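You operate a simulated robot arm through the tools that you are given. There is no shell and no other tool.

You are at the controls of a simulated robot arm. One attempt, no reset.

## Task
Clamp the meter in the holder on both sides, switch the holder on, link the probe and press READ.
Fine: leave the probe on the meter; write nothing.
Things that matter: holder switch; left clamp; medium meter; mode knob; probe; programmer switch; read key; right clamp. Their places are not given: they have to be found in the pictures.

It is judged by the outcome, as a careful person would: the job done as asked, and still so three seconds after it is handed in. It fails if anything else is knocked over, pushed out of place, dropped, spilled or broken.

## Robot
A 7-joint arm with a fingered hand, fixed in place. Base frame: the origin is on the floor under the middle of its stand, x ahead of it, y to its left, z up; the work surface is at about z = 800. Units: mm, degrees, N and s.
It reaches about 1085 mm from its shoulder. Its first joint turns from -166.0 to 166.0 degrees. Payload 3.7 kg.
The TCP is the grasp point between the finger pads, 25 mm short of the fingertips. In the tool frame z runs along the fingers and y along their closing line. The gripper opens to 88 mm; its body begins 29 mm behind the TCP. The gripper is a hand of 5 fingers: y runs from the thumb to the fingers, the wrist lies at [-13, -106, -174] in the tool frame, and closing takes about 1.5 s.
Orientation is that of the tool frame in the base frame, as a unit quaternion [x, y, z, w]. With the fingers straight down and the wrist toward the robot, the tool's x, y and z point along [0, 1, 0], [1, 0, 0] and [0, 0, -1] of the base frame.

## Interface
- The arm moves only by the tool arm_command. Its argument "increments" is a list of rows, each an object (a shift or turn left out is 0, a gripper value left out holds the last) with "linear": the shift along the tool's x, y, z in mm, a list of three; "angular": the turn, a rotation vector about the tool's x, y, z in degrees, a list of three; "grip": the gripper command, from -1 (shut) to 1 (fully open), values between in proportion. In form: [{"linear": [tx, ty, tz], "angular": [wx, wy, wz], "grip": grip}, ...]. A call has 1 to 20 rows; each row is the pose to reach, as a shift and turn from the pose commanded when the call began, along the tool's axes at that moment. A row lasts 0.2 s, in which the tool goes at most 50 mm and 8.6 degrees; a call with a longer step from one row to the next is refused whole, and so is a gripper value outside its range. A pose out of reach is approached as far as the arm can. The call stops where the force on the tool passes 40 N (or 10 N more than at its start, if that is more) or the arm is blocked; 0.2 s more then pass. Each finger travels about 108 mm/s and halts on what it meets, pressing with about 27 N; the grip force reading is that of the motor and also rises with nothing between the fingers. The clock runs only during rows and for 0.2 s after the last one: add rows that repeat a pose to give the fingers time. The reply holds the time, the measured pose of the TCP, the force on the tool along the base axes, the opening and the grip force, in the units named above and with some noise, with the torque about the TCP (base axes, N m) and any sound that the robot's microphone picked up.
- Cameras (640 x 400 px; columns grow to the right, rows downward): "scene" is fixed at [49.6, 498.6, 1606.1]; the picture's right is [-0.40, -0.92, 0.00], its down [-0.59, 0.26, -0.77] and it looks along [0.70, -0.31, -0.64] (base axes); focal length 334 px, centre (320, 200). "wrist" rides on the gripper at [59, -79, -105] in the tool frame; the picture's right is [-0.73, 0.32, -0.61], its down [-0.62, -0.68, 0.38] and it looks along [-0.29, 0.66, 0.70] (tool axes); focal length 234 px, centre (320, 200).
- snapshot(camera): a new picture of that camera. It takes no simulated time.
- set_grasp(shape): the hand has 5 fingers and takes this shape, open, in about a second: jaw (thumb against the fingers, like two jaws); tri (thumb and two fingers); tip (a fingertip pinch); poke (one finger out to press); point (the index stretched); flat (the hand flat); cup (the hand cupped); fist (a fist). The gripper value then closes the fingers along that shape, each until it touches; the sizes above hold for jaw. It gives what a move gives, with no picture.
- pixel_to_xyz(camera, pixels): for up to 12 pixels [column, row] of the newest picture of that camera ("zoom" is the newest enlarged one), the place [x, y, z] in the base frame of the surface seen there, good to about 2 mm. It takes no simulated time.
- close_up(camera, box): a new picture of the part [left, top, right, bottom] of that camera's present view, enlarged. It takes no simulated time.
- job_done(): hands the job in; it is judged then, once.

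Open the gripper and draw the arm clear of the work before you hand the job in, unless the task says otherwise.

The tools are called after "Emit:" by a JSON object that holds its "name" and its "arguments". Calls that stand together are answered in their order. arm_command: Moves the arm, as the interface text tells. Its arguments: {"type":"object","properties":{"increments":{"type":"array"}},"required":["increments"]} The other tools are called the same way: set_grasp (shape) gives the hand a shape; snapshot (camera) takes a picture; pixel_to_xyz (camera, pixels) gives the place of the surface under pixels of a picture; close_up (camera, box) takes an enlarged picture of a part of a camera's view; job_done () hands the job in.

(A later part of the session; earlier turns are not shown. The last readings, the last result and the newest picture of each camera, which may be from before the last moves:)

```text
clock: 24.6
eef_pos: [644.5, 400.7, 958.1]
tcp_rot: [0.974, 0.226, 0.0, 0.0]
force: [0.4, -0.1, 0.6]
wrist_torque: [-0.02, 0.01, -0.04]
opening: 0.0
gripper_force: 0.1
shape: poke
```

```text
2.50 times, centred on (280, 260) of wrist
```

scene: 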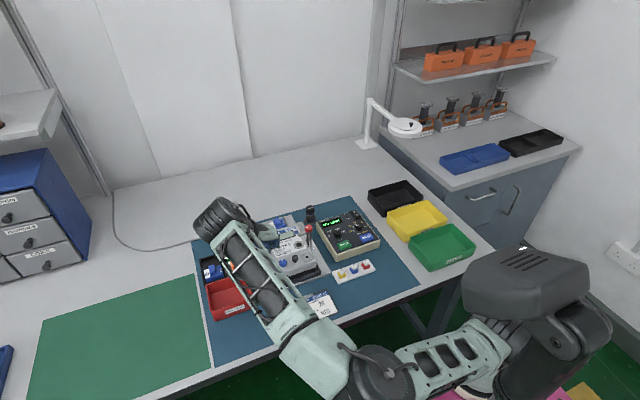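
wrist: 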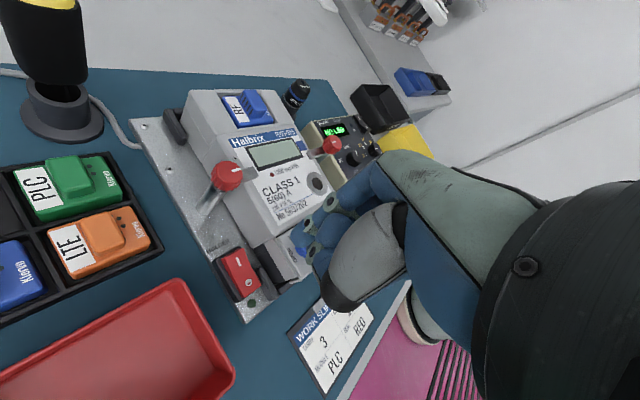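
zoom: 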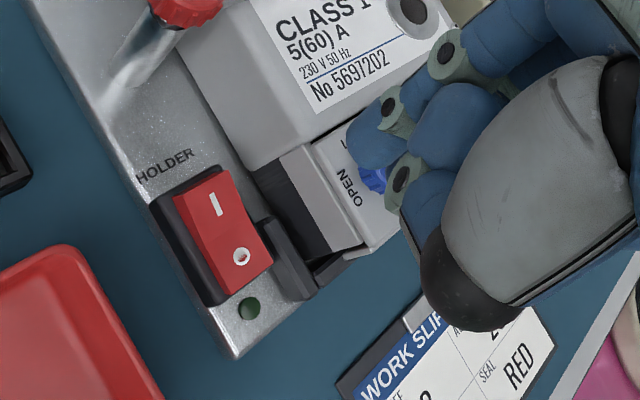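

The rocker is in clear view: "I" at (215,205), "O" at (242,256) of the zoom. I query the switch surface and the fingertip points.

Emit:
{"name": "pixel_to_xyz", "arguments": {"camera": "zoom", "pixels": [[215, 205], [242, 256], [180, 202], [222, 175], [205, 190], [228, 230], [265, 262], [228, 288], [350, 148], [360, 165], [385, 165], [365, 125]]}}

```text
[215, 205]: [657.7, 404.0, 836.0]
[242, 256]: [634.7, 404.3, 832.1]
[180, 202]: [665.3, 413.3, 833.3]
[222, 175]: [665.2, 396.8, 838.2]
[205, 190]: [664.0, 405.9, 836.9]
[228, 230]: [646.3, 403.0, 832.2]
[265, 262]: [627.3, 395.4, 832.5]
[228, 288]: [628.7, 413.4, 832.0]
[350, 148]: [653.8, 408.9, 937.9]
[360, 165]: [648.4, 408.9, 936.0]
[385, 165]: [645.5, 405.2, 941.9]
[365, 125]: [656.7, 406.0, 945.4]
```

The rocker spans x 627–666, y 395–413, with the "I" end raised (z≈837) and "O" down (832). I shift so the fingertip is over (659,404.5) and descend to just above it.

Emit:
{"name": "arm_command", "arguments": {"increments": [{"linear": [7.4, 3, 10]}, {"linear": [7.4, 3, 40]}, {"linear": [7.4, 3, 70]}, {"linear": [7.4, 3, 84]}, {"linear": [7.4, 3, 84]}]}}

Emit:
{"name": "snapshot", "arguments": {"camera": "wrist"}}

Emit:
{"name": "close_up", "arguments": {"camera": "wrist", "box": [220, 160, 380, 300]}}

```text
clock: 25.8
eef_pos: [652.2, 403.9, 871.4]
tcp_rot: [0.974, 0.225, 0.0, 0.0]
force: [-0.4, 0.2, 0.3]
wrist_torque: [0.01, 0.01, -0.02]
opening: 0.0
gripper_force: 0.0
shape: poke
```

```text
taken
```

wrist: 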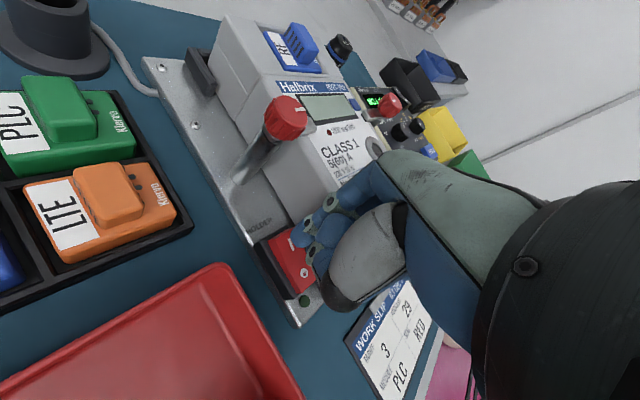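

```text
2.86 times, centred on (300, 230) of wrist
```

zoom: 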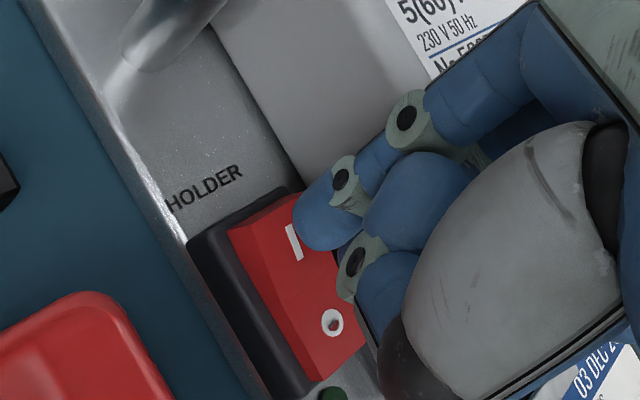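

The fingertip at zoom (315,225) hovers over the "I" end. I check its position again before pressing.

Emit:
{"name": "pixel_to_xyz", "arguments": {"camera": "zoom", "pixels": [[300, 220], [310, 240], [325, 247], [345, 238], [320, 190], [340, 215], [292, 240], [275, 215], [352, 290], [345, 270]]}}

```text
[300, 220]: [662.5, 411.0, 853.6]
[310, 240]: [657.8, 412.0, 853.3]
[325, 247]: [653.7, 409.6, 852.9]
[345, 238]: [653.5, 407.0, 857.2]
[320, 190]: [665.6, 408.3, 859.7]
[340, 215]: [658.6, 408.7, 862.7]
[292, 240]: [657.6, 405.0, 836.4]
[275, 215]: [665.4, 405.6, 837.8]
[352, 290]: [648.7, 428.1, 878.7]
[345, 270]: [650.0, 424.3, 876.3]
```

The fingertip is centered near (659.5,405.5), about 11 mm over the rocker. I press down in small steps and watch force and sound.

Emit:
{"name": "arm_command", "arguments": {"increments": [{"linear": [0, 0, 5]}, {"linear": [0, 0, 8]}, {"linear": [0, 0, 10]}, {"linear": [0, 0, 12]}, {"linear": [0, 0, 14]}, {"linear": [0, 0, 15]}]}}

Emit:
{"name": "close_up", "arguments": {"camera": "wrist", "box": [220, 160, 380, 300]}}

```text
clock: 27.2
eef_pos: [652.5, 402.6, 858.1]
tcp_rot: [0.974, 0.225, 0.002, -0.001]
force: [5.3, 8.1, 31.4]
wrist_torque: [-0.09, 0.02, -0.05]
opening: 0.0
gripper_force: 0.0
shape: poke
heard: click
```

```text
2.86 times, centred on (300, 230) of wrist
```

zoom: 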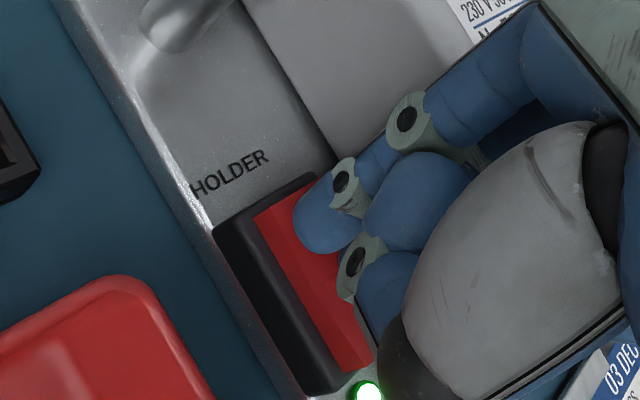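

A click was heard and the holder's LED is lit green at (368,395). I lift straight up.

Emit:
{"name": "arm_command", "arguments": {"increments": [{"linear": [0, 0, -15]}, {"linear": [0, 0, -50]}, {"linear": [0, 0, -95]}, {"linear": [0, 0, -140]}, {"linear": [0, 0, -175]}, {"linear": [0, 0, -175]}]}}

Emit:
{"name": "snapshot", "arguments": {"camera": "wrist"}}

Emit:
{"name": "close_up", "arguments": {"camera": "wrist", "box": [120, 60, 380, 300]}}

```text
clock: 28.6
eef_pos: [651.8, 401.3, 1031.0]
tcp_rot: [0.974, 0.225, 0.0, 0.0]
force: [-0.1, -0.3, -0.8]
wrist_torque: [0.02, -0.01, -0.02]
opening: 0.0
gripper_force: 0.1
shape: poke
```

```text
taken
```

wrist: 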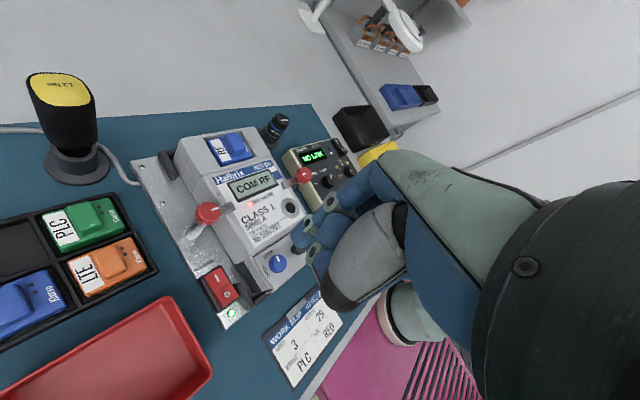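

```text
1.67 times, centred on (250, 180) of wrist
```

zoom: 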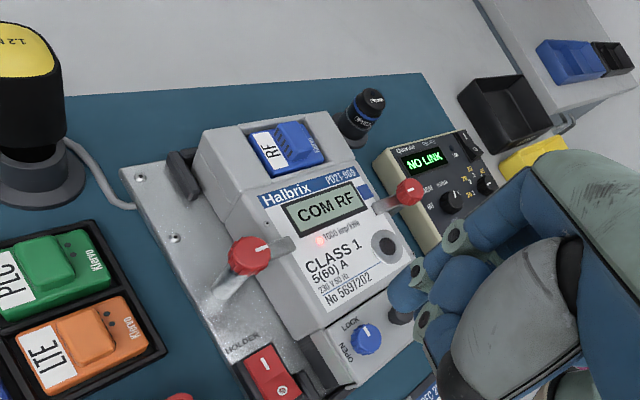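

The holder is on and the meter's display reads "COM RF". Next comes the probe: I go back to the "tip" shape and move above the probe at about (834,192).

Emit:
{"name": "set_grasp", "arguments": {"shape": "tip"}}

Emit:
{"name": "arm_command", "arguments": {"increments": [{"linear": [10.1, 38.4, 0], "grip": 0.2}, {"linear": [20.2, 76.8, 0], "grip": 0.2}, {"linear": [30.3, 115.2, 0], "grip": 0.2}, {"linear": [40.4, 153.6, 0], "grip": 0.2}, {"linear": [50.5, 192, 0], "grip": 0.2}, {"linear": [60.6, 230.4, 0], "grip": 0.2}, {"linear": [70.9, 268.5, 0], "grip": 0.2}, {"linear": [70.9, 268.5, 40], "grip": 0.2}, {"linear": [70.9, 268.5, 40], "grip": 0.2}]}}

Emit:
{"name": "snapshot", "arguments": {"camera": "wrist"}}

```text
clock: 29.5
eef_pos: [651.8, 400.8, 1030.5]
tcp_rot: [0.974, 0.226, 0.0, 0.001]
force: [-0.2, -0.1, 0.3]
wrist_torque: [-0.01, 0.0, 0.03]
opening: 87.8
gripper_force: 0.1
shape: tip
```

```text
clock: 31.5
eef_pos: [831.3, 193.9, 990.4]
tcp_rot: [0.974, 0.226, 0.0, 0.001]
force: [-0.9, 0.2, -0.1]
wrist_torque: [0.02, -0.01, 0.0]
opening: 53.2
gripper_force: 0.1
shape: tip
```

```text
taken
```

wrist: 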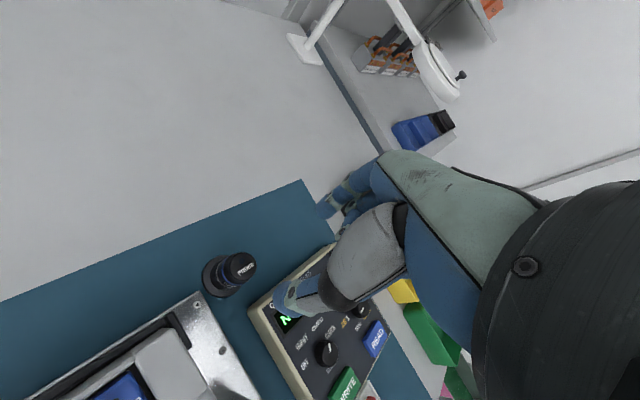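

The probe's top is at about (238,267) in the wrist view. I zoom there.

Emit:
{"name": "close_up", "arguments": {"camera": "wrist", "box": [188, 237, 278, 307]}}

```text
5.71 times, centred on (233, 272) of wrist
```

zoom: 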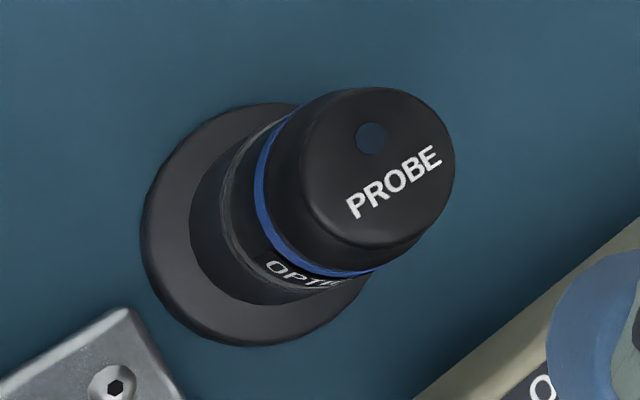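

The top face is centered near (385,165) of the zoom. I query rim pairs and some body points.

Emit:
{"name": "pixel_to_xyz", "arguments": {"camera": "zoom", "pixels": [[325, 165], [445, 165], [385, 100], [385, 230], [385, 165], [340, 115], [430, 215], [430, 115], [340, 215], [262, 200], [225, 230], [165, 230]]}}

Emit:
{"name": "pixel_to_xyz", "arguments": {"camera": "zoom", "pixels": [[290, 150], [300, 200], [245, 200], [205, 210], [245, 290], [330, 275], [180, 150], [330, 330]]}}

```text
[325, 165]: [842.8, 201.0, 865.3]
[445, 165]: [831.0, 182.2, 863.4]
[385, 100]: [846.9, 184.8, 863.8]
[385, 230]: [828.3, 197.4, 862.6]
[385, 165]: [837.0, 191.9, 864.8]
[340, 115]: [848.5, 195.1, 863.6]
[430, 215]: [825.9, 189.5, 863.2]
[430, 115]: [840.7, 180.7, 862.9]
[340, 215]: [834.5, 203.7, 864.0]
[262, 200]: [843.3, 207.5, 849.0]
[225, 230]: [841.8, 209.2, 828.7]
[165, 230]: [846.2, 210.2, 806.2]
```

```text
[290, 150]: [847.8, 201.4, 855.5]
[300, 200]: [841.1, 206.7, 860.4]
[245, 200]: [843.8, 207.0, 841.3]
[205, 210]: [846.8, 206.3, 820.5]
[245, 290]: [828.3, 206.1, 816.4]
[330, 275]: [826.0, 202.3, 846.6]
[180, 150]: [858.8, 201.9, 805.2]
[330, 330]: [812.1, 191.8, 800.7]
```

The probe's axis is at about (837.3,191.8), radius ~15, top 864.5, with its rest's tube ending near z≈830. I open to about 62 mm, correct (+2.5,+3.0) and descend partway to look again.

Emit:
{"name": "arm_command", "arguments": {"increments": [{"linear": [2.5, 3, 20], "grip": 0.4}, {"linear": [2.5, 3, 50], "grip": 0.4}, {"linear": [2.5, 3, 80], "grip": 0.4}, {"linear": [2.5, 3, 90], "grip": 0.4}, {"linear": [2.5, 3, 90], "grip": 0.4}]}}

Emit:
{"name": "snapshot", "arguments": {"camera": "wrist"}}

Emit:
{"name": "close_up", "arguments": {"camera": "wrist", "box": [230, 160, 370, 320]}}

```text
clock: 32.7
eef_pos: [836.7, 190.0, 900.2]
tcp_rot: [0.974, 0.225, 0.0, 0.001]
force: [0.0, 0.8, -0.9]
wrist_torque: [0.02, 0.0, -0.02]
opening: 60.9
gripper_force: 0.0
shape: tip
```

```text
taken
```

wrist: 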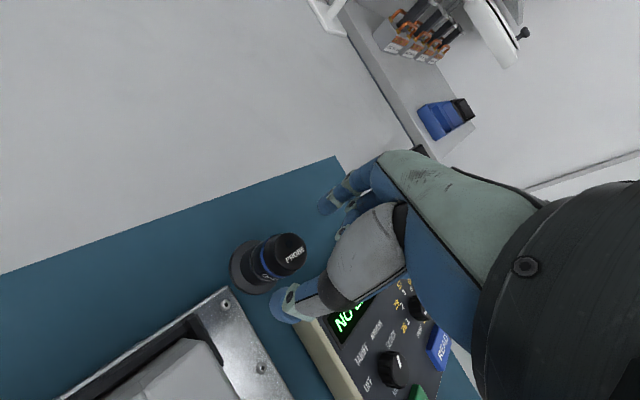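

```text
2.50 times, centred on (300, 240) of wrist
```

zoom: 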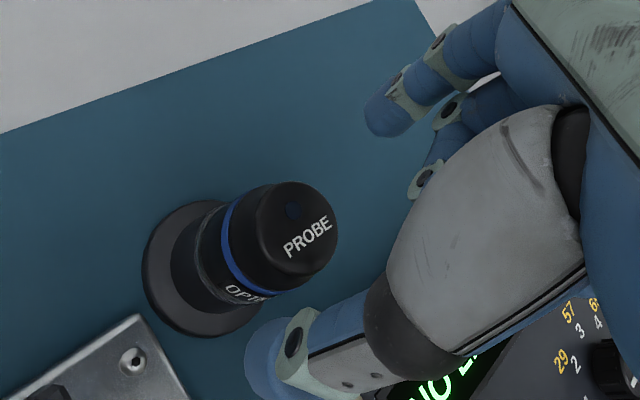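

The probe top is at about (297,232) in this zoom, between index and thumb. I check its position relative to the TCP once more.

Emit:
{"name": "pixel_to_xyz", "arguments": {"camera": "zoom", "pixels": [[265, 232], [332, 232], [297, 190], [297, 272], [297, 232], [275, 200], [322, 262], [215, 230], [190, 250], [225, 300], [270, 360], [385, 125]]}}

```text
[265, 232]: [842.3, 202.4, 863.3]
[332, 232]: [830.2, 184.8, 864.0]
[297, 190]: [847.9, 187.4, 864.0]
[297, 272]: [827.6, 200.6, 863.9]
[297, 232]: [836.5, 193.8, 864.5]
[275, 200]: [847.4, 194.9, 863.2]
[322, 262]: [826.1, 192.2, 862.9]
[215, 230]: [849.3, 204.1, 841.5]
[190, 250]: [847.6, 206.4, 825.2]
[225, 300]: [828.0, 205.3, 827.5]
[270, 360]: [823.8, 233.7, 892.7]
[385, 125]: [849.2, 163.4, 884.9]
```

The axis is about (837,192.8). I make a small correction and descend another 40 mm to TCP z≈860.

Emit:
{"name": "arm_command", "arguments": {"increments": [{"linear": [0.3, -1.4, 15], "grip": 0.4}, {"linear": [0.3, -1.4, 28], "grip": 0.4}, {"linear": [0.3, -1.4, 36], "grip": 0.4}, {"linear": [0.3, -1.4, 40], "grip": 0.4}, {"linear": [0.3, -1.4, 40], "grip": 0.4}]}}

Emit:
{"name": "close_up", "arguments": {"camera": "wrist", "box": [250, 150, 390, 310]}}

```text
clock: 33.9
eef_pos: [837.6, 193.9, 860.4]
tcp_rot: [0.974, 0.226, 0.0, 0.0]
force: [0.7, 0.9, 1.8]
wrist_torque: [0.0, 0.05, -0.01]
opening: 61.2
gripper_force: 0.0
shape: tip
```

```text
2.50 times, centred on (320, 230) of wrist
```

zoom: 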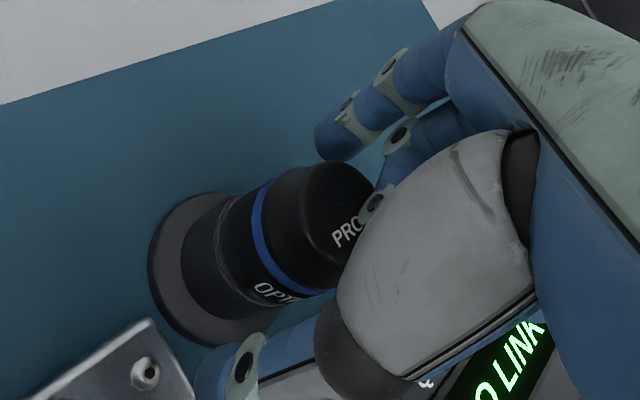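

The fingers straddle the probe's upper body. I close the pinch.

Emit:
{"name": "arm_command", "arguments": {"increments": [{"grip": 0.1}, {"grip": -0.2}, {"grip": -0.5}, {"grip": -1}, {"grip": -1}, {"grip": -1}]}}

Emit:
{"name": "close_up", "arguments": {"camera": "wrist", "box": [250, 150, 390, 310]}}

```text
clock: 35.3
eef_pos: [837.7, 192.8, 860.4]
tcp_rot: [0.974, 0.224, 0.001, 0.0]
force: [0.0, 0.4, -0.7]
wrist_torque: [0.03, 0.01, 0.01]
opening: 26.2
gripper_force: 22.1
shape: tip
```

```text
2.50 times, centred on (320, 230) of wrist
```

zoom: 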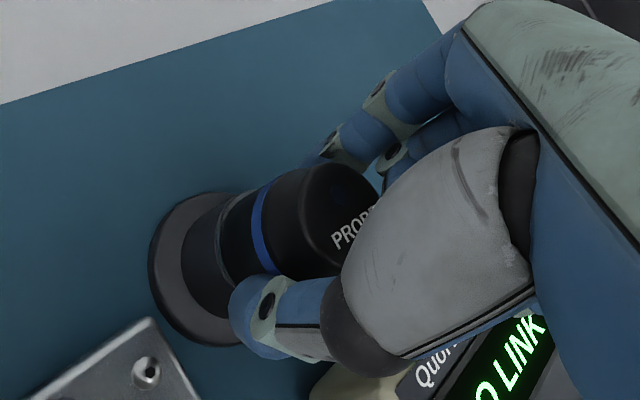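

The pinch holds the probe (opening 26.2, 22 N). I lift straight up slowly at first, then to z≈980.

Emit:
{"name": "arm_command", "arguments": {"increments": [{"linear": [0, 0, -5], "grip": -1}, {"linear": [0, 0, -12]}, {"linear": [0, 0, -22]}, {"linear": [0, 0, -40]}, {"linear": [0, 0, -65]}, {"linear": [0, 0, -95]}, {"linear": [0, 0, -120]}, {"linear": [0, 0, -120]}]}}

Emit:
{"name": "snapshot", "arguments": {"camera": "wrist"}}

Emit:
{"name": "snapshot", "arguments": {"camera": "scene"}}

Emit:
{"name": "close_up", "arguments": {"camera": "wrist", "box": [230, 150, 390, 310]}}

```text
clock: 37.1
eef_pos: [835.8, 191.3, 982.3]
tcp_rot: [0.974, 0.225, 0.0, 0.0]
force: [0.4, -0.3, -1.0]
wrist_torque: [0.0, -0.01, -0.01]
opening: 26.1
gripper_force: 21.5
shape: tip
```

```text
taken
```

wrist: 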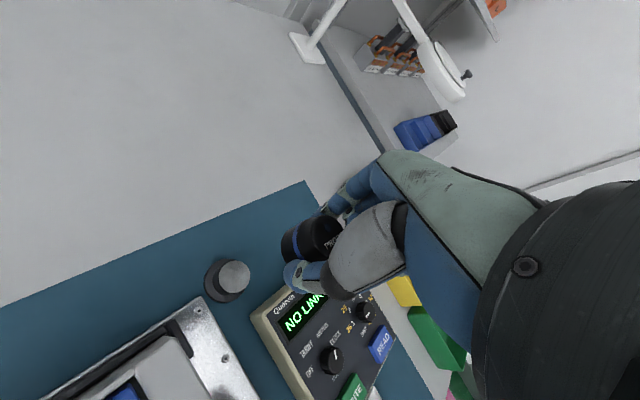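

```text
taken
```

scene: 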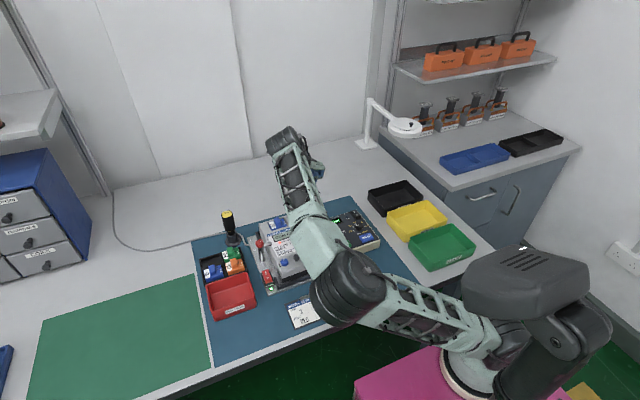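

```text
2.50 times, centred on (310, 230) of wrist
```

zoom: 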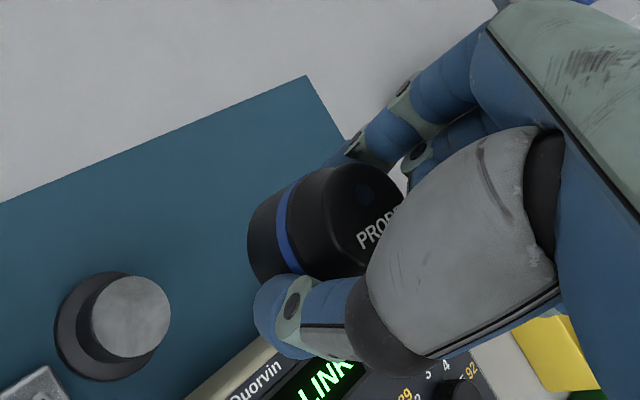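

The probe is in hand; it stood on top of its rest. I query the rest's top height and the probe's lower edge to learn the probe's length.

Emit:
{"name": "pixel_to_xyz", "arguments": {"camera": "zoom", "pixels": [[130, 315], [120, 300], [145, 335], [255, 240], [262, 210], [262, 270], [350, 210], [335, 185], [290, 205], [370, 190]]}}

```text
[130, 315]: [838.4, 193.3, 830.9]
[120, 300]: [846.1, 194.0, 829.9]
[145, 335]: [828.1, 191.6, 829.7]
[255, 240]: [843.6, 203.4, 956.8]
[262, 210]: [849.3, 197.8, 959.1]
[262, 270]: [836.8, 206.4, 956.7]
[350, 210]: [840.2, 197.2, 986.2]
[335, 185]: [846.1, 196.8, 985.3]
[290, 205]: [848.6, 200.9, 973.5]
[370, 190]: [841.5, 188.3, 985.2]
```

The rest top is at z≈830, so the probe is about 34 mm long and its bottom is 30 mm under the TCP. I carry it above the port at about (688,290), turning 15° more clockwise so the fingers will keep clear of the right clamp.

Emit:
{"name": "arm_command", "arguments": {"increments": [{"linear": [-15, -25.5, 0], "angular": [0, 0, 2.5], "grip": -1}, {"linear": [-30, -51, 0], "angular": [0, 0, 5]}, {"linear": [-45, -76.5, 0], "angular": [0, 0, 7.5]}, {"linear": [-60, -102, 0], "angular": [0, 0, 10]}, {"linear": [-75, -127.5, 0], "angular": [0, 0, 12.5]}, {"linear": [-90.2, -153, 0], "angular": [0, 0, 15]}, {"linear": [-90.2, -153, 0], "angular": [0, 0, 15]}, {"linear": [-90.2, -153, 0], "angular": [0, 0, 15]}]}}

Emit:
{"name": "snapshot", "arguments": {"camera": "wrist"}}

Emit:
{"name": "close_up", "arguments": {"camera": "wrist", "box": [210, 180, 370, 340]}}

```text
clock: 38.9
eef_pos: [686.4, 291.3, 979.1]
tcp_rot: [0.995, 0.096, 0.0, 0.0]
force: [0.1, 0.6, -0.5]
wrist_torque: [-0.01, 0.0, 0.0]
opening: 26.1
gripper_force: 22.0
shape: tip
```

```text
taken
```

wrist: 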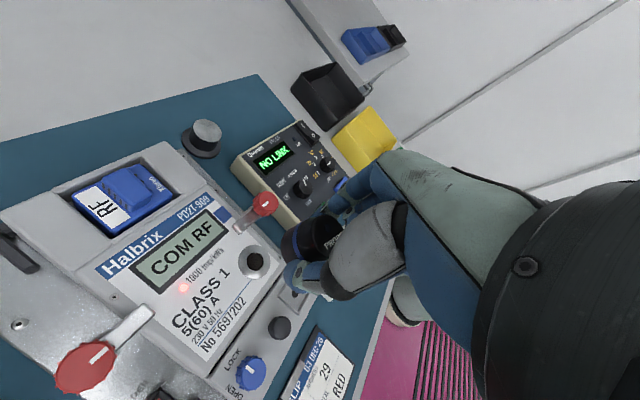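

```text
2.50 times, centred on (290, 260) of wrist
```

zoom: 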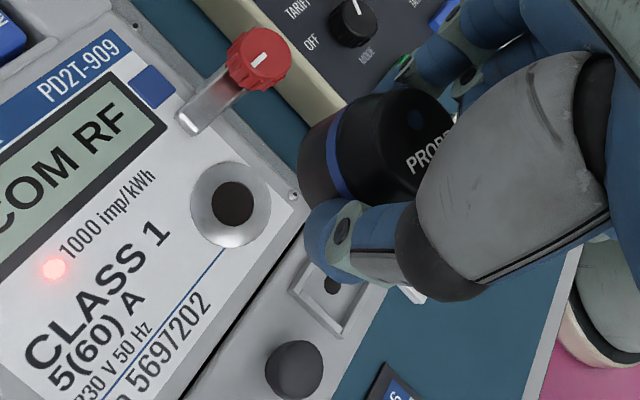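

The port ring is in clear view at zoom (232,203). I zoom tighter onto it and query its rim.

Emit:
{"name": "close_up", "arguments": {"camera": "wrist", "box": [230, 235, 280, 285]}}

```text
8.00 times, centred on (255, 260) of wrist
```

zoom: 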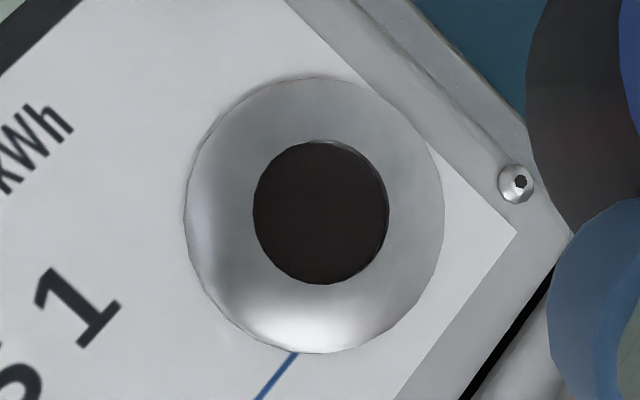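

The ring spans about x 184–444, y 76–353 of this zoom. I query opposite rim points and the hole.

Emit:
{"name": "pixel_to_xyz", "arguments": {"camera": "zoom", "pixels": [[200, 214], [430, 214], [314, 90], [314, 340], [230, 120], [400, 310], [400, 120], [230, 310], [321, 212], [265, 212], [378, 212], [321, 270]]}}

```text
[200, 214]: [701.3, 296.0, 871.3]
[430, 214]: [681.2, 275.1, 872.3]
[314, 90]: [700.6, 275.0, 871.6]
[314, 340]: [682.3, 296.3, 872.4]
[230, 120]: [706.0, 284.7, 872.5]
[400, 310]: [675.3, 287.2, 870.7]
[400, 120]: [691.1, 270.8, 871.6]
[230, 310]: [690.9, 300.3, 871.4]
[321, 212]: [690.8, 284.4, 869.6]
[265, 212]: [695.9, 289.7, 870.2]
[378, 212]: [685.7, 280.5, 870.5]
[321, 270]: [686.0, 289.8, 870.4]
```

The port center is about (691.1,285.6), z≈871.5. Now I zoom on the held probe to find its axis relative to the hand.

Emit:
{"name": "close_up", "arguments": {"camera": "wrist", "box": [270, 200, 350, 280]}}

```text
5.00 times, centred on (310, 240) of wrist
```

zoom: 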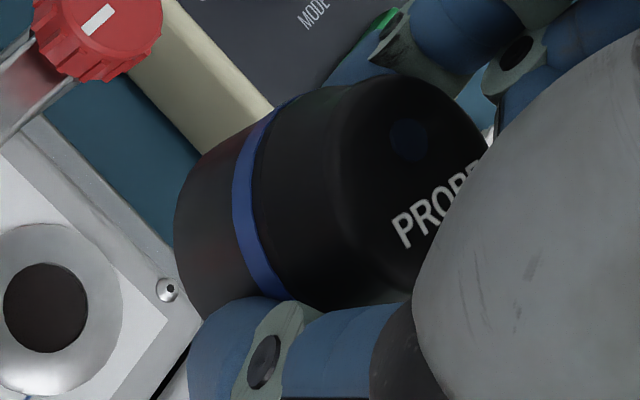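

Emit:
{"name": "pixel_to_xyz", "arguments": {"camera": "zoom", "pixels": [[185, 190], [200, 240], [195, 280], [215, 170], [245, 215], [265, 255], [290, 170], [300, 230], [330, 280], [410, 140], [370, 120], [440, 110]]}}

Emit:
{"name": "pixel_to_xyz", "arguments": {"camera": "zoom", "pixels": [[220, 200], [220, 280], [230, 150], [280, 200], [290, 280], [310, 140], [400, 230], [380, 180], [430, 150], [400, 100], [270, 140], [320, 200]]}}

```text
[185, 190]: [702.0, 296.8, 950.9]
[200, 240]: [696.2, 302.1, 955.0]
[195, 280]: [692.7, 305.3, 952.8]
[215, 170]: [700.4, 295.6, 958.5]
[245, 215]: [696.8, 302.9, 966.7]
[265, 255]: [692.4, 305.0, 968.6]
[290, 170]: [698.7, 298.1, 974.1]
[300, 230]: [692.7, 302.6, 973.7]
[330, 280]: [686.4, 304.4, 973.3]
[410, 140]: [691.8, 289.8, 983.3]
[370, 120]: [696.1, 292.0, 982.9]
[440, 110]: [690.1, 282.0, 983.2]
```

```text
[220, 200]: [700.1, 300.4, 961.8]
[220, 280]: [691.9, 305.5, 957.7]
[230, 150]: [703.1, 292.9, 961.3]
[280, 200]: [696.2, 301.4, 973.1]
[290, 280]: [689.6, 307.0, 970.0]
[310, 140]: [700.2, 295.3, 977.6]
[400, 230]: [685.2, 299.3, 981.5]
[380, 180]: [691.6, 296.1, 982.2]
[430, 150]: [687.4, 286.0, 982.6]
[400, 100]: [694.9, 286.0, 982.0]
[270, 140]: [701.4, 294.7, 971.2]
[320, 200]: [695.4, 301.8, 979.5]
```

Fitting the side points, the probe's axis is near (687.3,291.2) with its bottom around z≈950. I shift (+2.7,+6.2) in tool x,y to line up with the port and lower 58 mm, then check again.

Emit:
{"name": "arm_command", "arguments": {"increments": [{"linear": [2.7, 6.2, 0], "grip": -1}, {"linear": [2.7, 6.2, 20]}, {"linear": [2.7, 6.2, 40]}, {"linear": [2.7, 6.2, 54]}, {"linear": [2.7, 6.2, 58]}, {"linear": [2.7, 6.2, 58]}]}}

Emit:
{"name": "snapshot", "arguments": {"camera": "wrist"}}

Emit:
{"name": "close_up", "arguments": {"camera": "wrist", "box": [250, 190, 350, 290]}}

```text
clock: 40.3
eef_pos: [691.3, 287.4, 923.1]
tcp_rot: [0.995, 0.095, 0.001, 0.0]
force: [-0.4, -0.1, -1.4]
wrist_torque: [-0.01, 0.0, 0.0]
opening: 26.0
gripper_force: 22.4
shape: tip
```

```text
taken
```

wrist: 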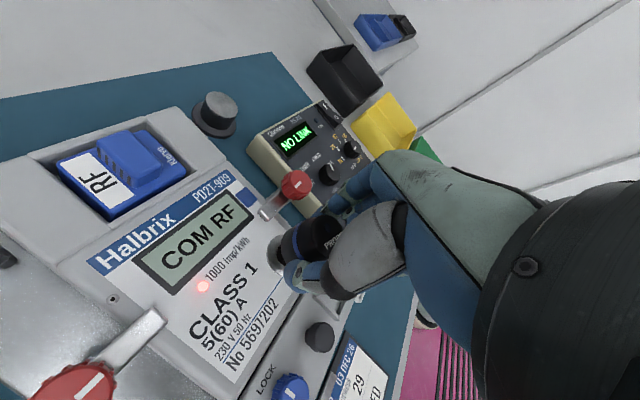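

```text
4.00 times, centred on (300, 240) of wrist
```

zoom: 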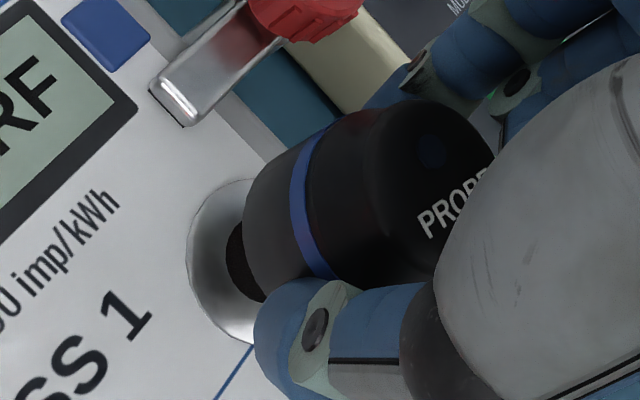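

The probe's lower edge and the port ring are both visible. I measure both in this same view for their relative offset.

Emit:
{"name": "pixel_to_xyz", "arguments": {"camera": "zoom", "pixels": [[195, 240], [205, 205], [200, 290], [225, 330], [225, 185], [248, 230], [255, 270], [275, 200], [260, 250], [290, 170], [300, 260], [340, 260]]}}

Emit:
{"name": "pixel_to_xyz", "arguments": {"camera": "zoom", "pixels": [[265, 190], [285, 240], [280, 270], [320, 140], [340, 190], [380, 240], [300, 200], [270, 220], [430, 150], [400, 130], [460, 120], [240, 340]]}}

```text
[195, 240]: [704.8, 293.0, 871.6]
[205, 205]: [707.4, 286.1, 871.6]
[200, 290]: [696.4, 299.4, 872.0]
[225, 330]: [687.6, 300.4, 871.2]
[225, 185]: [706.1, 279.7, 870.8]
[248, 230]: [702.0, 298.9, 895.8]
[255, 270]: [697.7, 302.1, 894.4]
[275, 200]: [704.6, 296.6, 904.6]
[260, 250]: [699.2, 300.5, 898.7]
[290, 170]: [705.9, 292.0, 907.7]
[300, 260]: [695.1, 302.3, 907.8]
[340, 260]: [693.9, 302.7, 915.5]
```

```text
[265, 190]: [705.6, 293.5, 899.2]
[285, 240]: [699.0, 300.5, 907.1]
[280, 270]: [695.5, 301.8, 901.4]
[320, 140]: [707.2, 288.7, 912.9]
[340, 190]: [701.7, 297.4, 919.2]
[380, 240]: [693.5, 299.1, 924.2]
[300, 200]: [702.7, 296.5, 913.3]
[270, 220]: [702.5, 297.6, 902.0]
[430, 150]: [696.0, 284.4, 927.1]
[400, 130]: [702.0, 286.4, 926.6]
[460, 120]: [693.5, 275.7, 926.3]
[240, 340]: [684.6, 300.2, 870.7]
```

The probe axis is about 1.5 mm too far in +y of the port center. I correct by (-0.7,+1.4) in the tool frame and lower 19 mm, just short of contact.

Emit:
{"name": "arm_command", "arguments": {"increments": [{"linear": [-0.7, 1.4, 5], "grip": -1}, {"linear": [-0.7, 1.4, 10]}, {"linear": [-0.7, 1.4, 14]}, {"linear": [-0.7, 1.4, 17]}, {"linear": [-0.7, 1.4, 19]}, {"linear": [-0.7, 1.4, 19]}]}}

Emit:
{"name": "close_up", "arguments": {"camera": "wrist", "box": [250, 190, 350, 290]}}

```text
clock: 41.7
eef_pos: [690.8, 284.9, 903.7]
tcp_rot: [0.995, 0.097, 0.0, 0.001]
force: [-0.2, -0.3, -4.5]
wrist_torque: [0.01, 0.0, 0.0]
opening: 26.0
gripper_force: 21.5
shape: tip
```

```text
4.00 times, centred on (300, 240) of wrist
```

zoom: 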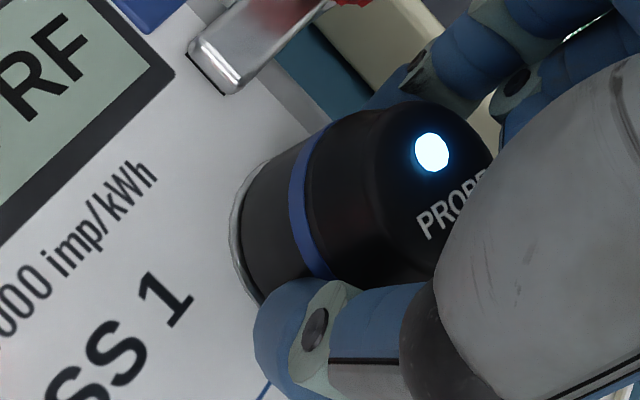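

The probe's LED is lit and a -4.5 N pull shows the magnet taking hold. I lower it the last bit to seat.

Emit:
{"name": "arm_command", "arguments": {"increments": [{"linear": [0, 0, 0.7], "grip": -1}, {"linear": [0, 0, 1.4]}, {"linear": [0, 0, 2]}, {"linear": [0, 0, 2]}]}}

Emit:
{"name": "close_up", "arguments": {"camera": "wrist", "box": [250, 190, 350, 290]}}

```text
clock: 42.7
eef_pos: [691.5, 283.4, 902.2]
tcp_rot: [0.995, 0.097, 0.0, 0.0]
force: [0.1, 0.6, 0.4]
wrist_torque: [-0.03, -0.02, 0.04]
opening: 26.4
gripper_force: 21.9
shape: tip
```

```text
4.00 times, centred on (300, 240) of wrist
```

zoom: 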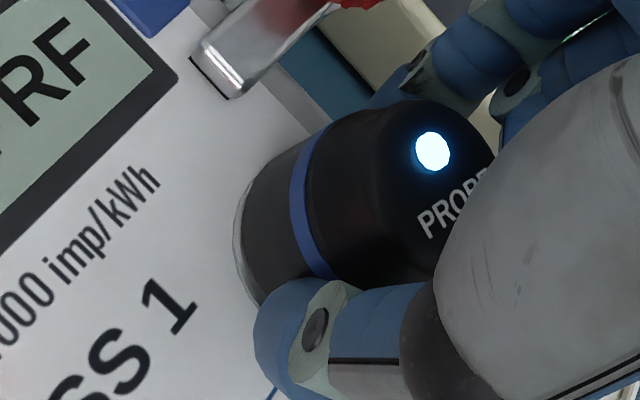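

The force has settled near zero with the probe seated on the port. I open the pinch to about 48 mm and rise straight up.

Emit:
{"name": "arm_command", "arguments": {"increments": [{"grip": -0.3}, {"grip": -0.1}, {"grip": 0.15}, {"grip": 0.15}, {"linear": [0, 0, -15], "grip": 0.15}, {"linear": [0, 0, -35], "grip": 0.15}, {"linear": [0, 0, -65], "grip": 0.15}, {"linear": [0, 0, -100], "grip": 0.15}, {"linear": [0, 0, -130], "grip": 0.15}, {"linear": [0, 0, -130], "grip": 0.15}]}}

Emit:
{"name": "snapshot", "arguments": {"camera": "wrist"}}

Emit:
{"name": "close_up", "arguments": {"camera": "wrist", "box": [160, 90, 360, 290]}}

```text
clock: 44.9
eef_pos: [691.0, 284.8, 1030.6]
tcp_rot: [0.995, 0.097, 0.0, 0.0]
force: [0.0, -0.9, 0.4]
wrist_torque: [0.01, 0.01, -0.03]
opening: 50.1
gripper_force: 0.1
shape: tip
```

```text
taken
```

wrist: 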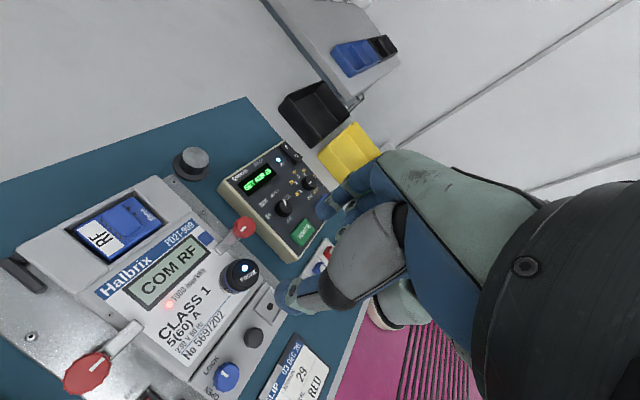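

```text
2.00 times, centred on (260, 190) of wrist
```

zoom: 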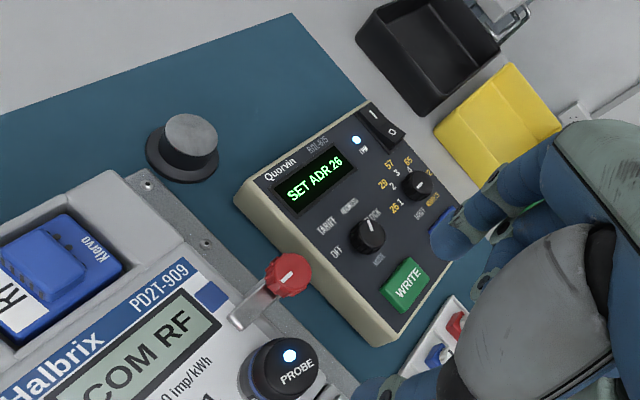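

The programmer now shows "SET ADR 26" with its LINK light on, and the probe's LED is lit. I set "poke" and move above the READ key, turning back to the plain orientation.

Emit:
{"name": "set_grasp", "arguments": {"shape": "poke"}}

Emit:
{"name": "arm_command", "arguments": {"increments": [{"linear": [-8.6, 19.5, 0], "angular": [0, 0, -7.9]}, {"linear": [-17.2, 39, 0], "angular": [0, 0, -15.8]}, {"linear": [-25.8, 58.5, 0], "angular": [0, 0, -23.7]}, {"linear": [-34.4, 78, 0], "angular": [0, 0, -31.6]}, {"linear": [-43, 97.5, 0], "angular": [0, 0, -39.5]}, {"linear": [-51.5, 117, 0], "angular": [0, 0, -47.4]}, {"linear": [-60, 136.4, 0], "angular": [0, 0, -55.3]}, {"linear": [-68.6, 155.8, 0], "angular": [0, 0, -63.2]}, {"linear": [-77.2, 175.3, 10], "angular": [0, 0, -71.1]}, {"linear": [-85.8, 194.8, 30], "angular": [0, 0, -79]}, {"linear": [-85.8, 194.8, 30], "angular": [0, 0, -79]}]}}

Emit:
{"name": "snapshot", "arguments": {"camera": "wrist"}}

Emit:
{"name": "snapshot", "arguments": {"camera": "scene"}}

```text
clock: 45.8
eef_pos: [692.6, 284.7, 1030.2]
tcp_rot: [0.995, 0.097, 0.0, 0.0]
force: [0.7, -0.1, -0.1]
wrist_torque: [0.0, 0.01, -0.01]
opening: 0.2
gripper_force: 0.0
shape: poke
```

```text
clock: 48.2
eef_pos: [647.3, 78.0, 1001.7]
tcp_rot: [0.707, 0.707, 0.0, -0.001]
force: [-0.1, 1.3, -0.2]
wrist_torque: [-0.01, 0.02, 0.03]
opening: 0.0
gripper_force: 0.1
shape: poke
```

```text
taken
```

wrist: 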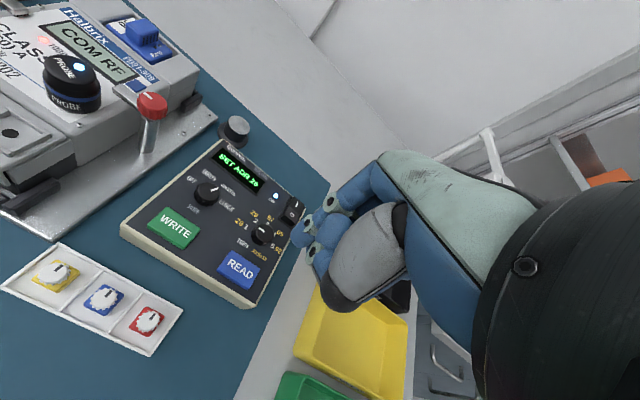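

```text
taken
```

scene: 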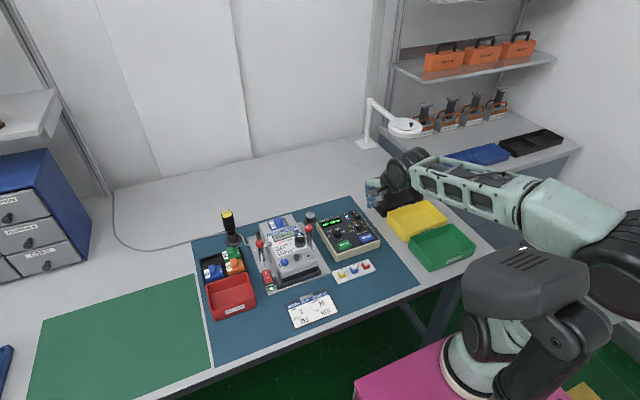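

The READ key is at about (240,270) in the wrist view. I zoom on it from the wrist camera, and on the holder from the scene camera to confirm the state.

Emit:
{"name": "close_up", "arguments": {"camera": "scene", "box": [245, 200, 385, 290]}}

Emit:
{"name": "close_up", "arguments": {"camera": "wrist", "box": [200, 190, 340, 300]}}

Emit:
{"name": "pixel_to_xyz", "arguments": {"camera": "wrist", "pixels": [[240, 269], [221, 267], [259, 270], [238, 253], [240, 285], [225, 255], [250, 288], [295, 240], [300, 246], [308, 246], [175, 228], [262, 234]]}}

```text
4.44 times, centred on (315, 245) of scene
```

zoom: 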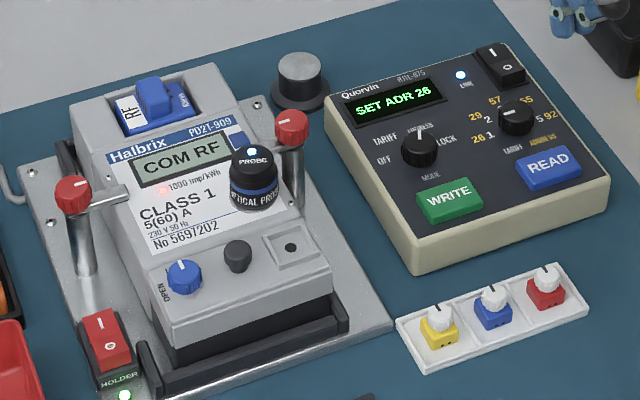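

```text
3.64 times, centred on (270, 245) of wrist
```

zoom: 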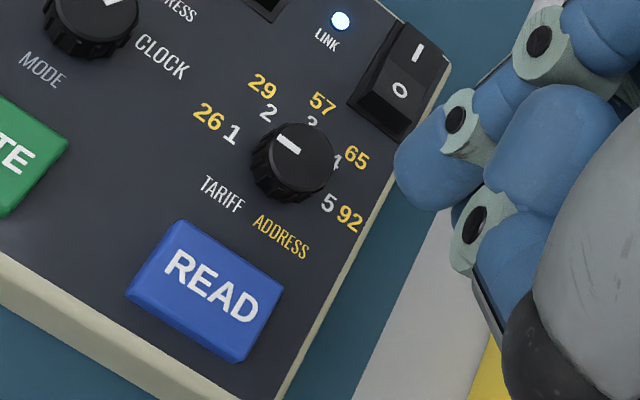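

```text
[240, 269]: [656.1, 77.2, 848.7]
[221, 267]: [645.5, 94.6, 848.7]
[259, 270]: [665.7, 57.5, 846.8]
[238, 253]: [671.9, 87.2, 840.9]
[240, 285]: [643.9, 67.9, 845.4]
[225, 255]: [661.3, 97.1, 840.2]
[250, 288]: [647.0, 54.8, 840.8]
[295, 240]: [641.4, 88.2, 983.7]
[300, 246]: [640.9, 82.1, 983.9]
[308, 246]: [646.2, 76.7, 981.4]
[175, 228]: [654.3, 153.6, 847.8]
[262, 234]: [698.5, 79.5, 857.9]
```

I query the READ key's face corners in the zoom for its exact center.

Emit:
{"name": "pixel_to_xyz", "arguments": {"camera": "zoom", "pixels": [[208, 285], [188, 228], [272, 292], [232, 345], [140, 290], [160, 258], [235, 258], [260, 315], [185, 320], [400, 180], [410, 200], [430, 205]]}}

```text
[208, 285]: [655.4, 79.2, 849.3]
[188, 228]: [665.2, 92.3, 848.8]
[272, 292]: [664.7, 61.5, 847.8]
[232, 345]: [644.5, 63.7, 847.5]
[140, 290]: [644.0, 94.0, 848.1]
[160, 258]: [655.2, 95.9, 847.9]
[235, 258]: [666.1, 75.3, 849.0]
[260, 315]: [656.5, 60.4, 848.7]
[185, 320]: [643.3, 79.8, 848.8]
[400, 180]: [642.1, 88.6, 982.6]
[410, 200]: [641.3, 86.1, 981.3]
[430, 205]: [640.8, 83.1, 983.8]
```

The READ key's center is (654.6,77.9), top z≈848.5; my fingertip is over about (647.3,84.2). I shift (-6.3,+7.3) and descend to just above the key.

Emit:
{"name": "arm_command", "arguments": {"increments": [{"linear": [-6.3, 7.3, 30]}, {"linear": [-6.3, 7.3, 65]}, {"linear": [-6.3, 7.3, 95]}, {"linear": [-6.3, 7.3, 115]}, {"linear": [-6.3, 7.3, 118]}, {"linear": [-6.3, 7.3, 118]}]}}

Emit:
{"name": "close_up", "arguments": {"camera": "wrist", "box": [220, 160, 380, 300]}}

Emit:
{"name": "close_up", "arguments": {"camera": "scene", "box": [320, 190, 420, 265]}}

```text
clock: 49.6
eef_pos: [652.2, 70.2, 884.3]
tcp_rot: [0.707, 0.707, 0.001, 0.001]
force: [-0.4, -0.3, -0.9]
wrist_torque: [-0.01, -0.04, 0.0]
opening: 0.0
gripper_force: 0.1
shape: poke
```

```text
2.86 times, centred on (300, 230) of wrist
```

zoom: 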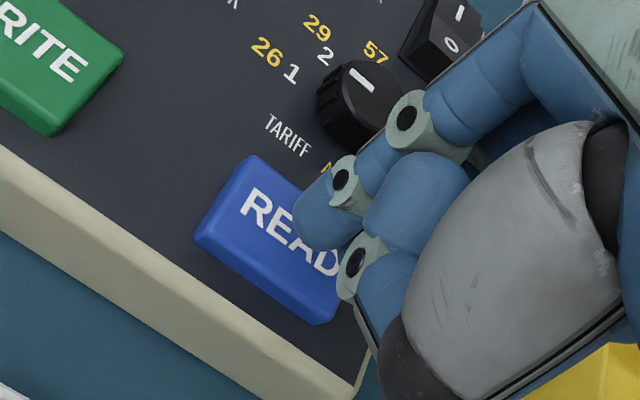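

```text
5.33 times, centred on (370, 228) of scene
```

zoom: 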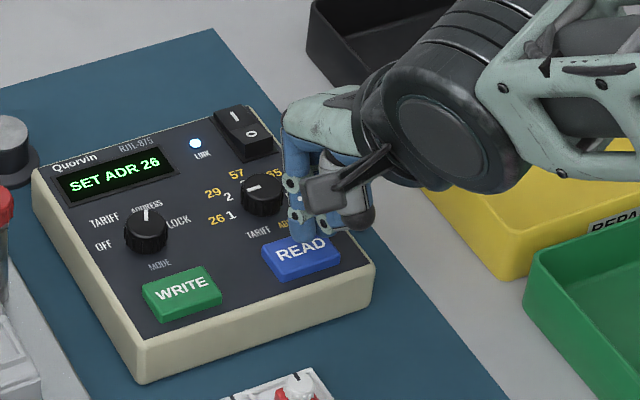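

The fingertip at scene-zoom (303,230) appears over the READ key. I confirm its position before pressing.

Emit:
{"name": "pixel_to_xyz", "arguments": {"camera": "zoom", "pixels": [[302, 232], [300, 222], [295, 215], [312, 225], [290, 185], [263, 190], [280, 200], [300, 265], [297, 200], [328, 225]]}}

Emit:
{"name": "pixel_to_xyz", "arguments": {"camera": "wrist", "pixels": [[325, 228], [330, 235], [336, 244], [345, 240], [338, 213], [295, 230]]}}

```text
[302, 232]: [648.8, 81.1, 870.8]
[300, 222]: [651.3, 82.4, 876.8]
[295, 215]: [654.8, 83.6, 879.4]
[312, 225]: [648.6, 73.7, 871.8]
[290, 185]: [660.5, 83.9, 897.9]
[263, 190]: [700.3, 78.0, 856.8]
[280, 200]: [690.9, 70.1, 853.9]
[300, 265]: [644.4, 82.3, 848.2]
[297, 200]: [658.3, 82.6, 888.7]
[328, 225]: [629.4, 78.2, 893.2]
```

```text
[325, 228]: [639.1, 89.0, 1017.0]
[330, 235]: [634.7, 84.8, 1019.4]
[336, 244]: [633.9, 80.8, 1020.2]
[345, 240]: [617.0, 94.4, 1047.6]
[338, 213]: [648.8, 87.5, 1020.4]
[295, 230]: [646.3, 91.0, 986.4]
```

The fingertip is over (655,78), the READ key's middle, about 12 mm above it. I press down in small steps.

Emit:
{"name": "arm_command", "arguments": {"increments": [{"linear": [0, 0, 6]}, {"linear": [0, 0, 9]}, {"linear": [0, 0, 11]}, {"linear": [0, 0, 12.5]}, {"linear": [0, 0, 14]}, {"linear": [0, 0, 15]}]}}

Emit:
{"name": "close_up", "arguments": {"camera": "scene", "box": [320, 190, 420, 265]}}

```text
clock: 51.0
eef_pos: [651.2, 69.8, 870.0]
tcp_rot: [0.707, 0.708, 0.0, 0.001]
force: [1.0, 2.8, 12.1]
wrist_torque: [-0.01, 0.04, -0.01]
opening: 0.1
gripper_force: 0.1
shape: poke
heard: click
```

```text
5.33 times, centred on (370, 228) of scene
```

zoom: 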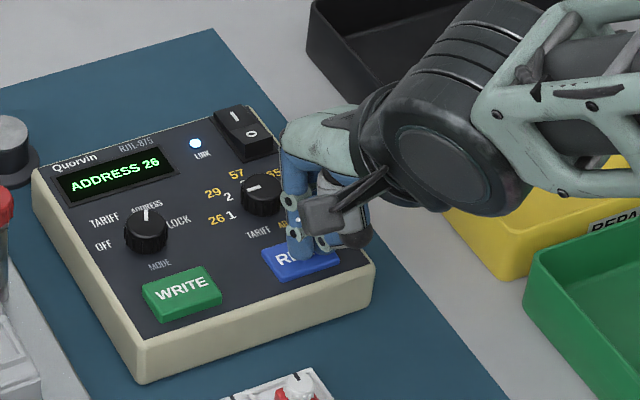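

A click was heard and the display now reads "ADDRESS 26", so READ worked. I lift off straight up and withdraw.

Emit:
{"name": "arm_command", "arguments": {"increments": [{"linear": [0, 0, -15]}, {"linear": [0, 0, -50]}, {"linear": [0, 0, -95]}, {"linear": [0, 0, -140]}, {"linear": [0, 0, -185]}, {"linear": [0, -45, -215]}, {"linear": [0, -90, -230]}, {"linear": [0, -135, -240]}, {"linear": [0, -160, -250]}, {"linear": [0, -160, -250]}]}}

Emit:
{"name": "set_grasp", "arguments": {"shape": "jaw"}}

Emit:
{"name": "snapshot", "arguments": {"camera": "scene"}}

Emit:
{"name": "close_up", "arguments": {"camera": "scene", "box": [190, 190, 390, 315]}}

Emit:
{"name": "close_up", "arguments": {"camera": "scene", "box": [245, 215, 335, 285]}}

```text
refused: row 6 steps farther than a row can; nothing moved
```

```text
clock: 51.9
eef_pos: [650.8, 70.0, 868.3]
tcp_rot: [0.707, 0.707, -0.001, 0.0]
force: [-9.1, 0.6, -3.9]
wrist_torque: [-0.04, 0.3, 0.04]
opening: 86.1
gripper_force: 0.1
shape: jaw
```

```text
taken
```

scene: 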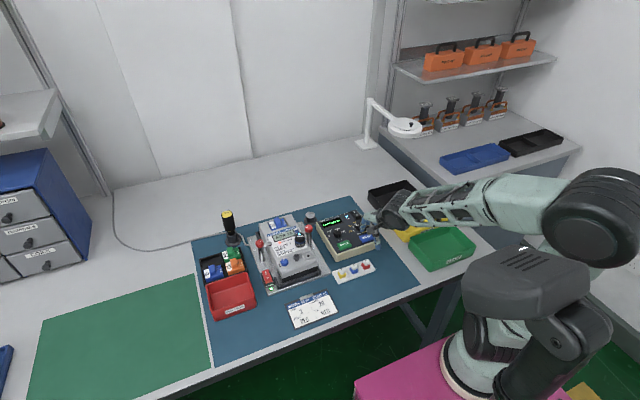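

```text
3.20 times, centred on (290, 252) of scene
```

zoom: 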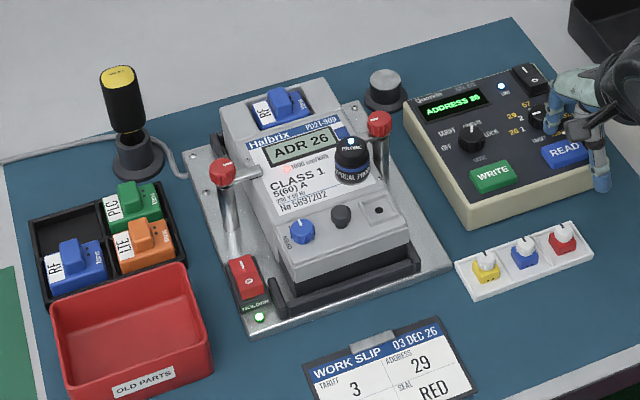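

```text
5.71 times, centred on (290, 250) of scene
```

zoom: 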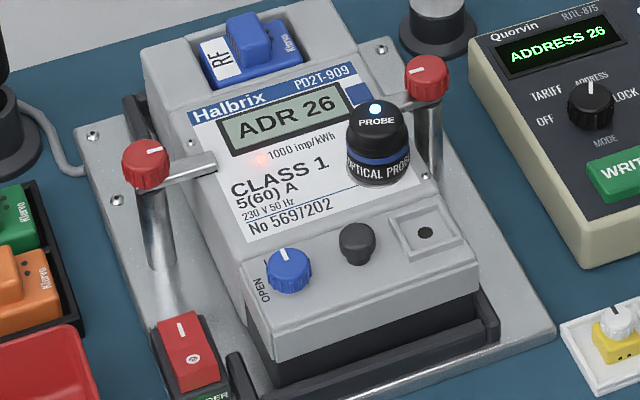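

The lift was refused (one step too long), so the hand opened to "jaw" while still low, and there's a -9 N side force, likely a finger against the selector knob. I lift straight up gently first, nothing else.

Emit:
{"name": "arm_command", "arguments": {"increments": [{"linear": [0, 0, -4]}, {"linear": [0, 0, -10]}, {"linear": [0, 0, -20]}, {"linear": [0, 0, -35]}, {"linear": [0, 0, -60]}, {"linear": [0, 0, -90]}, {"linear": [0, 0, -90]}]}}

Emit:
{"name": "close_up", "arguments": {"camera": "scene", "box": [315, 195, 415, 260]}}

Emit:
{"name": "snapshot", "arguments": {"camera": "wrist"}}

```text
clock: 53.5
eef_pos: [651.4, 74.9, 960.7]
tcp_rot: [0.707, 0.707, 0.0, 0.0]
force: [-0.6, -0.7, 0.3]
wrist_torque: [0.01, -0.02, -0.01]
opening: 87.8
gripper_force: 0.0
shape: jaw
```

```text
6.15 times, centred on (365, 228) of scene
```

zoom: 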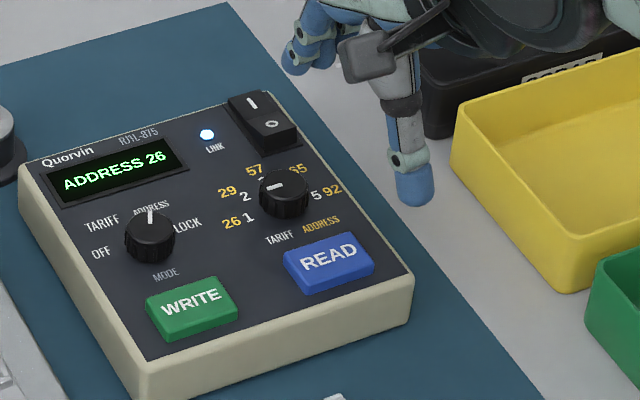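

```text
taken
```

wrist: 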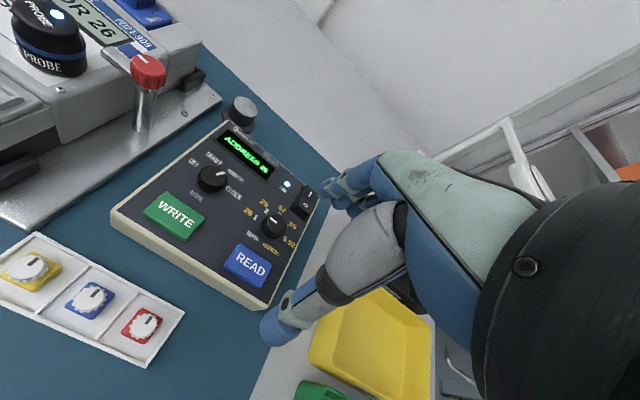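

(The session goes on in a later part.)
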